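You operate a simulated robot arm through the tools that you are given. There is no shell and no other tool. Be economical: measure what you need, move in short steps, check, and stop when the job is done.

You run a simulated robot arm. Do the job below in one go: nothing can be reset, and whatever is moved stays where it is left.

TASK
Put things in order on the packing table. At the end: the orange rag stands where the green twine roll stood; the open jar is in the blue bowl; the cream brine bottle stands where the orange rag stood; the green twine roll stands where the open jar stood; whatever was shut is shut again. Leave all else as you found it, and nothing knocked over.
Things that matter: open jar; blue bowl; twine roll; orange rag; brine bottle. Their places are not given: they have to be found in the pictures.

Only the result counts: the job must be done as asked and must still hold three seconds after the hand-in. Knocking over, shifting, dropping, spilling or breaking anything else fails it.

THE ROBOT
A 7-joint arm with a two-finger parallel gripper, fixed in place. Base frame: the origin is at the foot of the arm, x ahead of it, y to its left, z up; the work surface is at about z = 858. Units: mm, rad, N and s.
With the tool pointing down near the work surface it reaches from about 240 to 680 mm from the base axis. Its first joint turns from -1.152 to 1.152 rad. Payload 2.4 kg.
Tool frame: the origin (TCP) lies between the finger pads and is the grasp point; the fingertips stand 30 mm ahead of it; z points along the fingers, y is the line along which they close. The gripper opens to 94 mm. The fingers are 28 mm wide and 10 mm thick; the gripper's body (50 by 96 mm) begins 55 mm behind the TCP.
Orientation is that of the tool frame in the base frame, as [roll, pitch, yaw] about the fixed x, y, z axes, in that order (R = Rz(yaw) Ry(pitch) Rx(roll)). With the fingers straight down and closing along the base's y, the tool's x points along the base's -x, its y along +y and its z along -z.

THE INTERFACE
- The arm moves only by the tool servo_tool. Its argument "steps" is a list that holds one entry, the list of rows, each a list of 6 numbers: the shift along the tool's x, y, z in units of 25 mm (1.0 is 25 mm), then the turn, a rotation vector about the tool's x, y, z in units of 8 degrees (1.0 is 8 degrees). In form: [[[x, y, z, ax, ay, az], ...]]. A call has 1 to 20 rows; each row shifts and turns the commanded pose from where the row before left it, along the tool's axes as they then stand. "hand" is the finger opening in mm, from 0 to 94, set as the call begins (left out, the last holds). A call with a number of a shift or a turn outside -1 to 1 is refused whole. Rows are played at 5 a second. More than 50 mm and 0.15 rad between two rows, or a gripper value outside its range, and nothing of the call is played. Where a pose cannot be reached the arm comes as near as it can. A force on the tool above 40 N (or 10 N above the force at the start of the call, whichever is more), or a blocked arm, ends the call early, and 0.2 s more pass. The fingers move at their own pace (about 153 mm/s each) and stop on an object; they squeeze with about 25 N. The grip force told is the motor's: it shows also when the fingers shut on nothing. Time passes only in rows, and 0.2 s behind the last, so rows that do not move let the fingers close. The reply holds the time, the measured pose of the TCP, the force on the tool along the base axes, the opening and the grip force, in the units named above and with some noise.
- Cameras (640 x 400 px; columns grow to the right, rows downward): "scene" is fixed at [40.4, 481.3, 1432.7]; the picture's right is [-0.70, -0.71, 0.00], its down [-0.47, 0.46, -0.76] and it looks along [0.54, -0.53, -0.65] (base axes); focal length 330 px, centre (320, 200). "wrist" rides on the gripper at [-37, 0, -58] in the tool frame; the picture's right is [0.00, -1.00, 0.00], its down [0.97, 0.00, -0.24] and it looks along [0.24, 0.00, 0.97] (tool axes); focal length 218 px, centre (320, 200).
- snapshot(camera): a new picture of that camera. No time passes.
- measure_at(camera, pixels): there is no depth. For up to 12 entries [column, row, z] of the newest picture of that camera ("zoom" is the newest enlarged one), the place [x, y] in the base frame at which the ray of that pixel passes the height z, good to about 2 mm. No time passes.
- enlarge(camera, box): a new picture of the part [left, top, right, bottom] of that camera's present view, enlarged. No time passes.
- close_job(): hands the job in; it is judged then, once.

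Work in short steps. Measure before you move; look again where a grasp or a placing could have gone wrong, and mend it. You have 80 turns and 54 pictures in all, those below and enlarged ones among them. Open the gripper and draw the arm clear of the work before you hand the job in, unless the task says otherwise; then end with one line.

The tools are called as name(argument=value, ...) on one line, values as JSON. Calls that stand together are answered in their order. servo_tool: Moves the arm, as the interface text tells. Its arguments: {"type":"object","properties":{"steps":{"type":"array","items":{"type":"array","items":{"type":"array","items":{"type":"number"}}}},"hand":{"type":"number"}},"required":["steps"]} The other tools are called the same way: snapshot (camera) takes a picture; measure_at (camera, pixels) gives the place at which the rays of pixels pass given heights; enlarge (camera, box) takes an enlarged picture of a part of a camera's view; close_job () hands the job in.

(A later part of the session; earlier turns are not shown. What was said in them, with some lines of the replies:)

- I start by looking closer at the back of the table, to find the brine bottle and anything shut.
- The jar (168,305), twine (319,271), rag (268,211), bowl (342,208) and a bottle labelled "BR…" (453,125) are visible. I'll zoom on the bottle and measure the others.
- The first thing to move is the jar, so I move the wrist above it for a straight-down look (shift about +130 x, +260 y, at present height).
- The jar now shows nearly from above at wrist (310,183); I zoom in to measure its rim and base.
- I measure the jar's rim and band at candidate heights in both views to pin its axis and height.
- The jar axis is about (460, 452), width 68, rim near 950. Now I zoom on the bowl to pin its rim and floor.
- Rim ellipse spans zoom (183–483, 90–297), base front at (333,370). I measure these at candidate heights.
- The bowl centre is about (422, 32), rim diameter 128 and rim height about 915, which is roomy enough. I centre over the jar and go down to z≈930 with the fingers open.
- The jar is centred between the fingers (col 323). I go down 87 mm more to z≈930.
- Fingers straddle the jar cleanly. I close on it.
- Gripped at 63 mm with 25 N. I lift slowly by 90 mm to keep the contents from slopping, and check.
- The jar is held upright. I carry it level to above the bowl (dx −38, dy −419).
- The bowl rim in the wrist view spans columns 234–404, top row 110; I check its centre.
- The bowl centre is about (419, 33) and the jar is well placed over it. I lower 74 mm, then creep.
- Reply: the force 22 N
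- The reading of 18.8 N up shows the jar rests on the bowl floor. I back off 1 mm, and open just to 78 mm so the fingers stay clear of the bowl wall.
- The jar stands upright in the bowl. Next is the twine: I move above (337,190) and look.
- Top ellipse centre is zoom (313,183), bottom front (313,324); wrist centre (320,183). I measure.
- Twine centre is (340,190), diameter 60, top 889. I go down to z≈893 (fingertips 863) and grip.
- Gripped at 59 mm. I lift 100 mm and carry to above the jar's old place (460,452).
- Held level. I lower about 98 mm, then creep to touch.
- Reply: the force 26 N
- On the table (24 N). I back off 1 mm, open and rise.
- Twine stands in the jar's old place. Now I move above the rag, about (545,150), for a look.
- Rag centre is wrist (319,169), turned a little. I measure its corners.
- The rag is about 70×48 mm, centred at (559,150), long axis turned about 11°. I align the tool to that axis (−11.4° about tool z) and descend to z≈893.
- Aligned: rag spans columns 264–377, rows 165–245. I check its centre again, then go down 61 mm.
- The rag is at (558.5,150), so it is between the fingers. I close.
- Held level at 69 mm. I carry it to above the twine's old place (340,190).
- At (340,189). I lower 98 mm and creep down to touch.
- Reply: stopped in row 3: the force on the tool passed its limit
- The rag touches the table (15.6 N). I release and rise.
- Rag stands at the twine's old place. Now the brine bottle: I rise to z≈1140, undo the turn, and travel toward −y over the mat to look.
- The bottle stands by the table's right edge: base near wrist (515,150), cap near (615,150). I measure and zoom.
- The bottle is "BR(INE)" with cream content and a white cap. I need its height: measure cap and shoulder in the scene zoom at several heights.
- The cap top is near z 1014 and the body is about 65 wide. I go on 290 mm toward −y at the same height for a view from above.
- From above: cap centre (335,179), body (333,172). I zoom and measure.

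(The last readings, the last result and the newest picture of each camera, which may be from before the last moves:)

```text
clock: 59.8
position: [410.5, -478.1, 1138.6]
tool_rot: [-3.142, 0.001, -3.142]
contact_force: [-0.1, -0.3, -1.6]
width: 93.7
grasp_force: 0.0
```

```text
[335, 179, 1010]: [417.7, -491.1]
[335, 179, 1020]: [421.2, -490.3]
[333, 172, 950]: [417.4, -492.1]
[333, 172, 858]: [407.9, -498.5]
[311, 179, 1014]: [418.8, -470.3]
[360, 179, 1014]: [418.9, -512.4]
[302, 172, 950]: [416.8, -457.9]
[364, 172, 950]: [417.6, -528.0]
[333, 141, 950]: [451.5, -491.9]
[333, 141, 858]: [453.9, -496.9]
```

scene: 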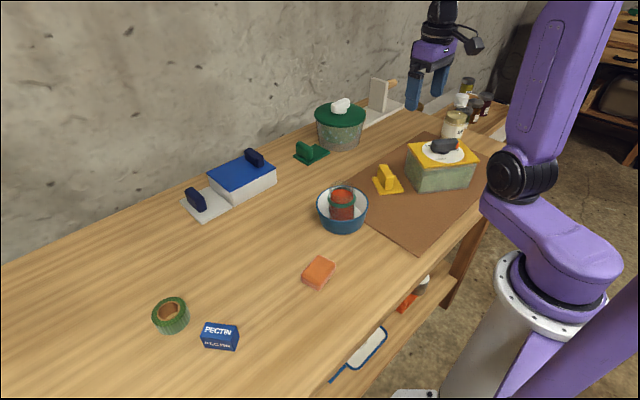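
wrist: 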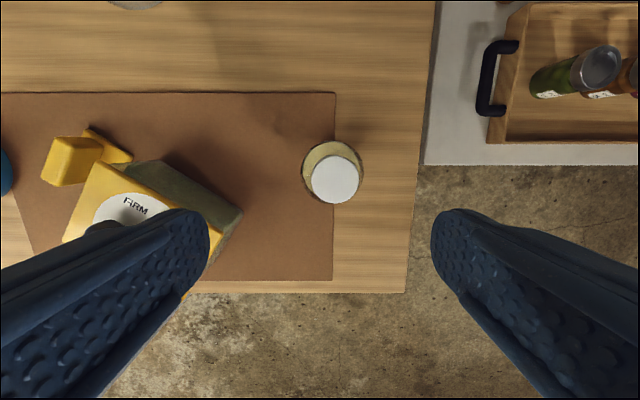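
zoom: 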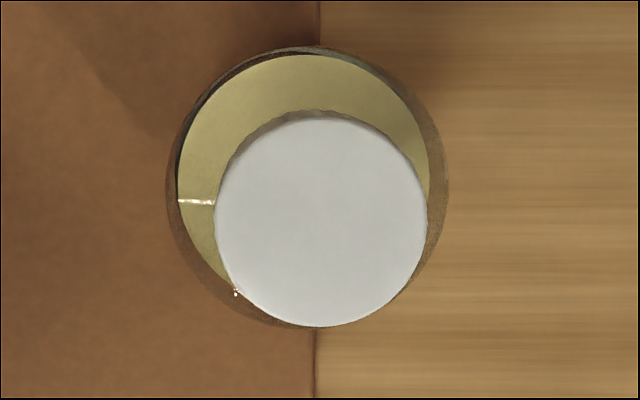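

The bottle axis is (418, −491.5), body about 68 wide, cap top near 1020. I centre over it and go down to z≈1050, then look.

servo_tool(steps=[[[-0.3, -0.536, 0, 0, 0, 0], [0, 0, 0.9, 0, 0, 0], [0, 0, 0.9, 0, 0, 0], [0, 0, 0.9, 0, 0, 0], [0, 0, 0.8, 0, 0, 0], [0, 0, 0, 0, 0, 0], [0, 0, 0, 0, 0, 0]]])

snapshot(camera="wrist")

enlarge(camera="scene", box=[410, 60, 510, 160])

```text
clock: 61.4
position: [417.0, -494.2, 1050.3]
tool_rot: [-3.14, 0.0, -3.141]
contact_force: [-0.3, 0.1, -0.4]
width: 93.9
grasp_force: 0.2
```

```text
17 pictures are left
```

wrist: 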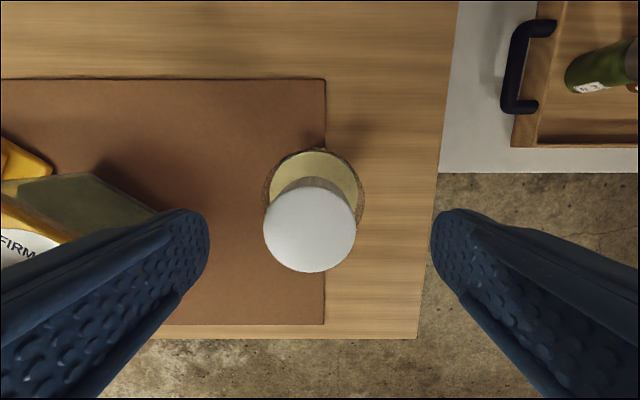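

```text
4.00 times, centred on (460, 110) of scene
```

zoom: 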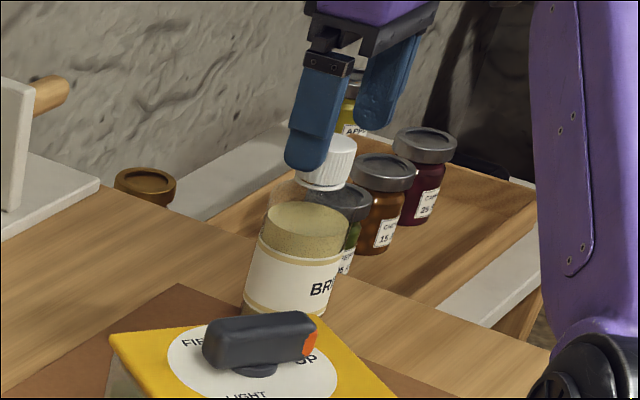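

The cap is at column 310, i.e. about 4 mm toward +y. I measure to correct.

measure_at(camera="wrist", pixels=[[310, 228, 1018], [262, 190, 960], [363, 190, 960], [263, 228, 1018], [357, 228, 1018], [310, 272, 1018], [310, 185, 1018]])

```text
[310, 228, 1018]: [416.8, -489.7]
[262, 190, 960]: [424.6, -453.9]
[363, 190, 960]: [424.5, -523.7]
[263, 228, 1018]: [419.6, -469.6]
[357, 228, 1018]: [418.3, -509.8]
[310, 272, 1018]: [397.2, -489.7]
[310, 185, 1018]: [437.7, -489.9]
```

Axis (417.5, −489.6). I shift +4 mm in y and descend to z≈972.

servo_tool(steps=[[[0, 0.17, 0, 0, 0, 0], [0, 0, 0.6, 0, 0, 0], [0, 0, 0.7, 0, 0, 0], [0, 0, 0.7, 0, 0, 0], [0, 0, 0.6, 0, 0, 0], [0, 0, 0.5, 0, 0, 0], [0, 0, 0, 0, 0, 0], [0, 0, 0, 0, 0, 0]]])

enlarge(camera="scene", box=[410, 60, 510, 160])

```text
clock: 63.2
position: [415.2, -488.3, 973.6]
tool_rot: [-3.141, 0.0, -3.141]
contact_force: [-0.6, -0.1, -0.2]
width: 94.2
grasp_force: 0.1
```

```text
4.00 times, centred on (460, 110) of scene
```

zoom: 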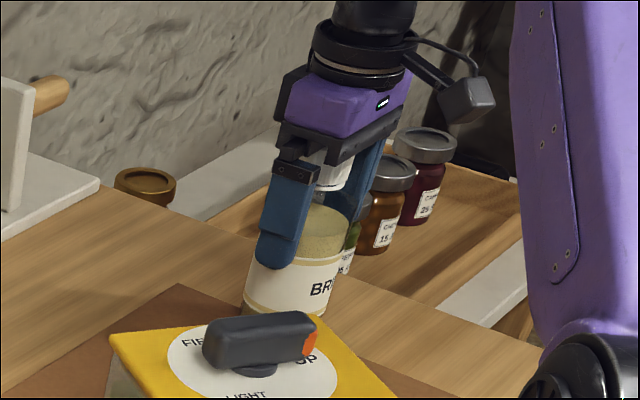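

Fingers straddle the upper body with the palm just above the cap. I close gently.

servo_tool(steps=[[[0, 0, 0, 0, 0, 0], [0, 0, 0, 0, 0, 0], [0, 0, 0, 0, 0, 0], [0, 0, 0, 0, 0, 0]]], hand=55)

servo_tool(steps=[[[0, 0, -0.2, 0, 0, 0], [0, 0, -0.4, 0, 0, 0], [0, 0, -0.4, 0, 0, 0], [0, 0, -0.4, 0, 0, 0], [0, 0, -0.2, 0, 0, 0], [0, 0, 0, 0, 0, 0]]])

enlarge(camera="scene", box=[410, 60, 510, 160])

```text
clock: 64.2
position: [415.7, -489.1, 974.0]
tool_rot: [-3.142, 0.0, 3.141]
contact_force: [0.5, -1.0, 0.5]
width: 65.0
grasp_force: 25.0
```

```text
clock: 65.6
position: [415.8, -489.5, 1014.4]
tool_rot: [-3.141, 0.0, -3.141]
contact_force: [0.4, -0.7, -2.2]
width: 65.1
grasp_force: 24.7
```

```text
4.00 times, centred on (460, 110) of scene
```

zoom: 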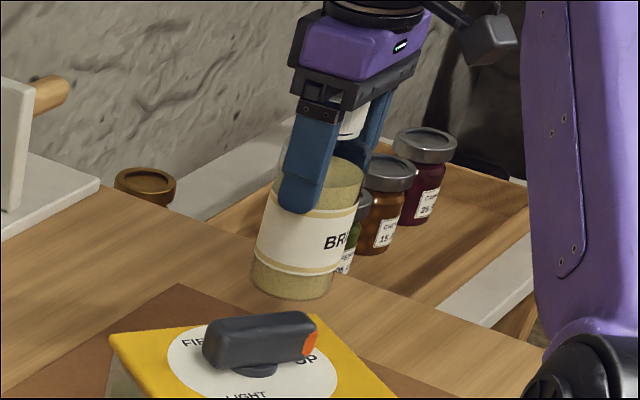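

The bottle hangs upright and the grip holds. I lift another 116 mm and travel +y at x≈416, above the box, bowl and jar.

servo_tool(steps=[[[0, 0, -0.6, 0, 0, 0], [0, 0, -0.8, 0, 0, 0], [0, 0, -0.9, 0, 0, 0], [0, 0, -0.9, 0, 0, 0], [0, 0, -0.8, 0, 0, 0], [0, 0, -0.64, 0, 0, 0], [0, 0.3, 0, 0, 0, 0], [0, 0.6, 0, 0, 0, 0], [0, 0.9, 0, 0, 0, 0], [0, 0.9, 0, 0, 0, 0], [0, 0.9, 0, 0, 0, 0], [0, 0.9, 0, 0, 0, 0], [0, 0.9, 0, 0, 0, 0], [0, 0.9, 0, 0, 0, 0], [0, 0.9, 0, 0, 0, 0], [0, 0.9, 0, 0, 0, 0], [0, 0.9, 0, 0, 0, 0], [0, 0.9, 0, 0, 0, 0], [0, 0.9, 0, 0, 0, 0], [0, 0.5, 0, 0, 0, 0]]])

snapshot(camera="scene")

```text
clock: 69.8
position: [417.7, -207.4, 1129.5]
tool_rot: [3.141, 0.001, 3.138]
contact_force: [-0.7, -1.2, -2.8]
width: 64.8
grasp_force: 25.0
```

```text
13 pictures are left
```

scene: 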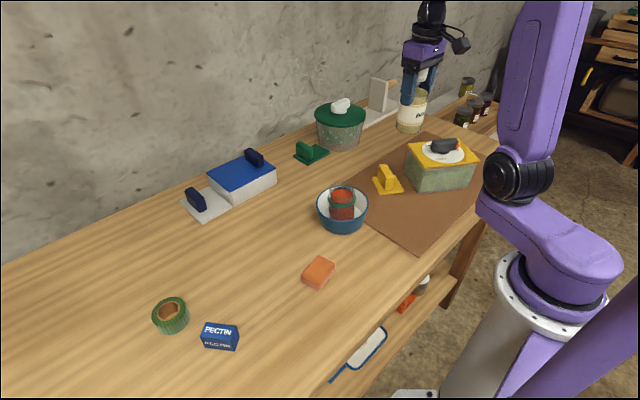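

Safe so far. I continue: 200 mm more along +y, then diagonally to above (557,150).

servo_tool(steps=[[[0, 0.6, 0, 0, 0, 0], [0, 0.9, 0, 0, 0, 0], [0, 0.9, 0, 0, 0, 0], [0, 0.9, 0, 0, 0, 0], [0, 0.9, 0, 0, 0, 0], [0, 0.9, 0, 0, 0, 0], [0, 0.9, 0, 0, 0, 0], [0, 0.9, 0, 0, 0, 0], [-0.56, 0.618, 0, 0, 0, 0], [-0.56, 0.618, 0, 0, 0, 0], [-0.56, 0.618, 0, 0, 0, 0], [-0.56, 0.618, 0, 0, 0, 0], [-0.56, 0.618, 0, 0, 0, 0], [-0.56, 0.618, 0, 0, 0, 0], [-0.56, 0.618, 0, 0, 0, 0], [-0.56, 0.618, 0, 0, 0, 0], [-0.56, 0.618, 0, 0, 0, 0], [-0.56, 0.618, 0, 0, 0, 0], [0, 0.6, 0, 0, 0, 0], [0, 0.6, 0, 0, 0, 0]]])

servo_tool(steps=[[[0, 0, 0, 0, 0, 0], [0, 0, 0, 0, 0, 0]]])

snapshot(camera="scene")

```text
clock: 74.0
position: [558.8, 150.4, 1131.4]
tool_rot: [-3.14, 0.0, -3.141]
contact_force: [1.3, -0.7, -2.9]
width: 65.0
grasp_force: 25.4
```

```text
clock: 74.6
position: [559.7, 149.3, 1130.6]
tool_rot: [3.142, -0.001, -3.14]
contact_force: [0.9, -0.1, -3.2]
width: 65.1
grasp_force: 25.0
```

```text
12 pictures are left
```

scene: 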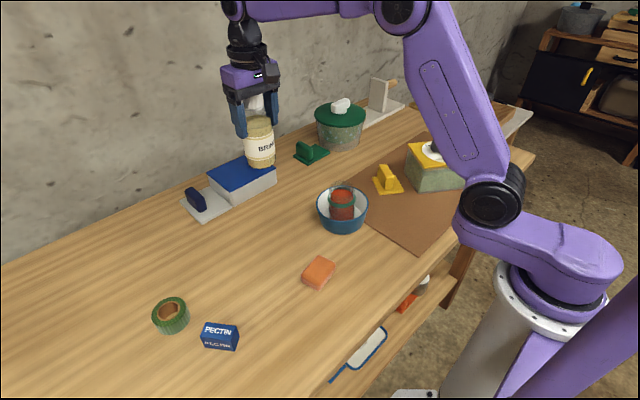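

Above the rag's old place. I lower 147 mm slowly, then creep to contact.

servo_tool(steps=[[[0.03, 0, 0.4, 0, 0, 0], [0, 0, 0.7, 0, 0, 0], [0, 0, 0.8, 0, 0, 0], [0, 0, 0.8, 0, 0, 0], [0, 0, 0.8, 0, 0, 0], [0, 0, 0.8, 0, 0, 0], [0, 0, 0.7, 0, 0, 0], [0, 0, 0.5, 0, 0, 0], [0, 0, 0.3, 0, 0, 0], [0, 0, 0.1, 0, 0, 0], [0, 0, 0, 0, 0, 0]]])

servo_tool(steps=[[[0, 0, 0.08, 0, 0, 0], [0, 0, 0.08, 0, 0, 0], [0, 0, 0, 0, 0, 0]]])

enlarge(camera="scene", box=[200, 100, 340, 240])

```text
clock: 77.0
position: [556.3, 148.7, 982.8]
tool_rot: [3.142, 0.0, 3.141]
contact_force: [0.1, 0.4, -3.3]
width: 64.9
grasp_force: 25.2
```

```text
clock: 77.8
position: [556.7, 149.9, 978.8]
tool_rot: [3.141, 0.0, 3.14]
contact_force: [0.9, 0.6, -2.8]
width: 65.2
grasp_force: 24.5
```

```text
2.86 times, centred on (270, 170) of scene
```

zoom: 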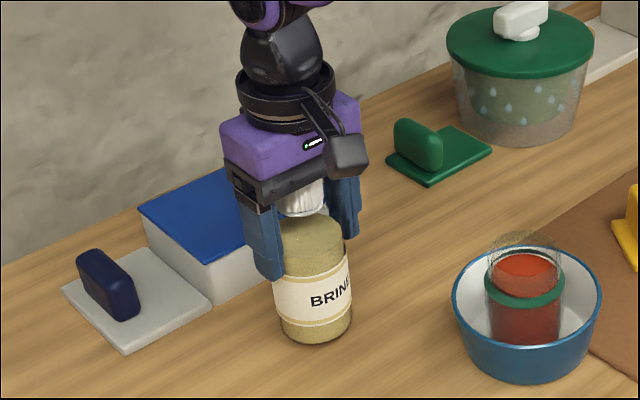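

servo_tool(steps=[[[0, 0, 0.06, 0, 0, 0], [0, 0, 0.06, 0, 0, 0], [0, 0, 0, 0, 0, 0]]])

servo_tool(steps=[[[0, 0, 0.04, 0, 0, 0], [0, 0, 0.04, 0, 0, 0], [0, 0, 0, 0, 0, 0]]])

```text
clock: 78.6
position: [556.6, 150.6, 975.0]
tool_rot: [3.141, 0.0, -3.141]
contact_force: [0.0, -0.1, -3.0]
width: 65.1
grasp_force: 25.0
```

```text
clock: 79.4
position: [555.7, 148.2, 973.1]
tool_rot: [-3.142, 0.0, 3.141]
contact_force: [0.7, -0.5, -3.2]
width: 65.3
grasp_force: 25.3
```

No contact yet (the bottle stood partly on the mat before); I creep on.

servo_tool(steps=[[[0, 0, 0.04, 0, 0, 0], [0, 0, 0.04, 0, 0, 0], [0, 0, 0, 0, 0, 0]]])

```text
clock: 80.2
position: [557.0, 150.6, 970.7]
tool_rot: [3.141, -0.001, -3.141]
contact_force: [-0.8, -0.2, -3.0]
width: 65.2
grasp_force: 25.3
```

servo_tool(steps=[[[0, 0, 0.04, 0, 0, 0], [0, 0, 0.02, 0, 0, 0], [0, 0, 0, 0, 0, 0]]])

enlarge(camera="scene", box=[230, 150, 310, 230])

```text
clock: 81.0
position: [557.1, 150.0, 969.3]
tool_rot: [-3.141, -0.001, -3.141]
contact_force: [0.8, 0.7, -2.7]
width: 65.2
grasp_force: 25.1
```

```text
5.00 times, centred on (270, 190) of scene
```

zoom: 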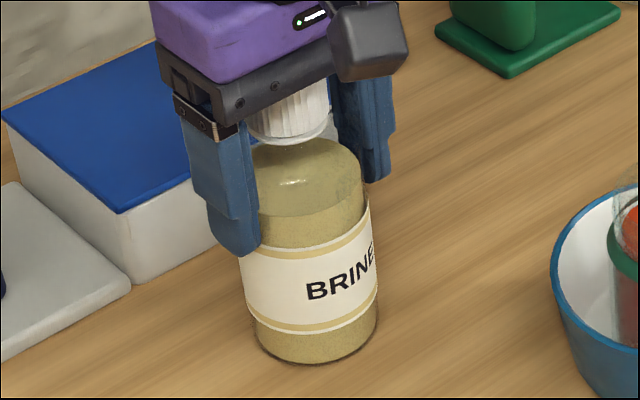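

Looks close to the table. I continue in 1 mm steps.

servo_tool(steps=[[[0, 0, 0.04, 0, 0, 0], [0, 0, 0, 0, 0, 0], [0, 0, 0.04, 0, 0, 0], [0, 0, 0, 0, 0, 0]]])

measure_at(camera="zoom", pixels=[[318, 364, 858], [318, 364, 862], [255, 325, 862], [378, 310, 862]])

```text
clock: 82.0
position: [556.9, 150.5, 969.3]
tool_rot: [-3.141, 0.0, 3.141]
contact_force: [-0.7, -0.1, 1.2]
width: 64.9
grasp_force: 25.6
```

```text
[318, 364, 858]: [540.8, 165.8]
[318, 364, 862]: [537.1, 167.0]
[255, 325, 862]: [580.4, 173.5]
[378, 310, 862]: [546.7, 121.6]
```

Force went from −3 to +1.2 N: the bottle has touched down. One more half-millimetre, then release and rise.

servo_tool(steps=[[[0, 0, 0.02, 0, 0, 0], [0, 0, 0, 0, 0, 0]]])

servo_tool(steps=[[[0, 0, 0, 0, 0, 0], [0, 0, 0, 0, 0, 0], [0, 0, 0, 0, 0, 0], [0, 0, 0, 0, 0, 0]]], hand=94)

servo_tool(steps=[[[0, 0, -0.3, 0, 0, 0], [0, 0, -0.6, 0, 0, 0], [0, 0, -0.9, 0, 0, 0], [0, 0, -0.9, 0, 0, 0], [0, 0, -0.9, 0, 0, 0], [0, 0, -0.9, 0, 0, 0], [0, 0, -0.9, 0, 0, 0], [0, 0, -0.9, 0, 0, 0], [0, 0, -0.6, 0, 0, 0], [0, 0, 0, 0, 0, 0], [0, 0, 0, 0, 0, 0]]])

snapshot(camera="scene")

snapshot(camera="wrist")

```text
clock: 82.6
position: [556.3, 149.6, 968.6]
tool_rot: [3.141, 0.001, 3.141]
contact_force: [-1.2, -1.3, 8.8]
width: 64.8
grasp_force: 25.2
```

```text
clock: 83.6
position: [554.7, 150.1, 967.3]
tool_rot: [3.141, -0.001, 3.141]
contact_force: [0.1, 0.9, 0.0]
width: 94.0
grasp_force: 0.0
```

```text
clock: 86.0
position: [557.3, 151.1, 1140.5]
tool_rot: [3.141, 0.002, -3.141]
contact_force: [-0.6, 0.2, 0.1]
width: 94.3
grasp_force: 0.1
```

```text
9 pictures are left
```

scene: 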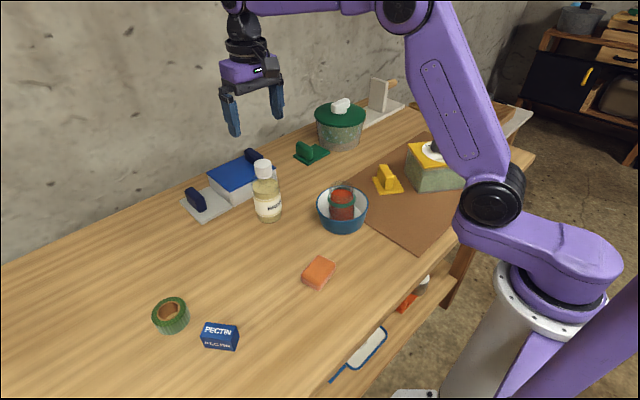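

```text
8 pictures are left
```

wrist: 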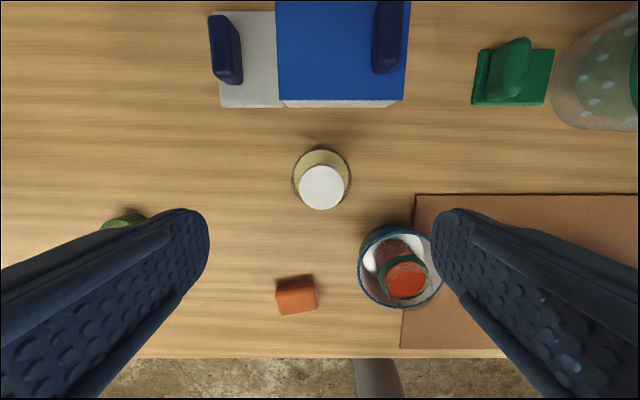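

All four items stand in place: bottle at the rag's old spot, twine, rag, and jar in the bowl; the lids were never touched. I draw the arm back to near its start pose, clear of the work.

servo_tool(steps=[[[0.9, 0, -0.5, 0, 0, 0], [0.9, 0, -0.5, 0, 0, 0], [0.9, 0, 0, 0, 0, 0], [0.9, 0, 0, 0, 0, 0], [0.9, 0, 0, 0, 0, 0], [0.9, 0, 0, 0, 0, 0], [0.9, 0, 0, 0, 0, 0], [0.9, 0, 0, 0, 0, 0], [0, 0, 0, 0, 0, 0], [0, 0, 0, 0, 0, 0]]])

snapshot(camera="scene")

```text
clock: 88.2
position: [374.5, 150.5, 1165.2]
tool_rot: [-3.141, 0.001, 3.14]
contact_force: [-0.1, 0.0, -0.3]
width: 93.9
grasp_force: 0.1
```

```text
7 pictures are left
```

scene: 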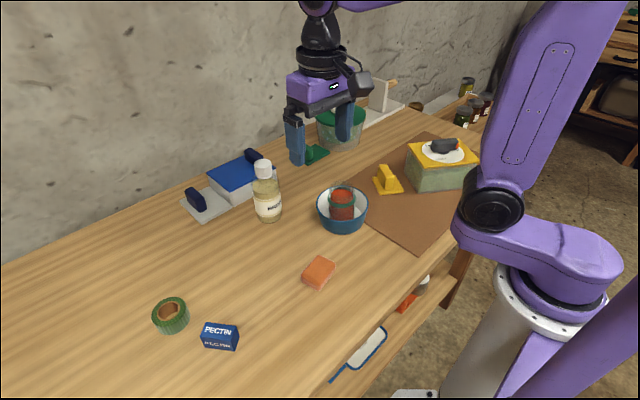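

Everything stands as asked and the arm is clear with the gripper open, so I hand in.

close_job()

```text
The job is handed in.
```

The job is handed in: the jar is in the blue bowl, and the twine, rag and brine bottle each stand in their asked-for places. Nothing that was shut was opened, and nothing was knocked over in the last picture.
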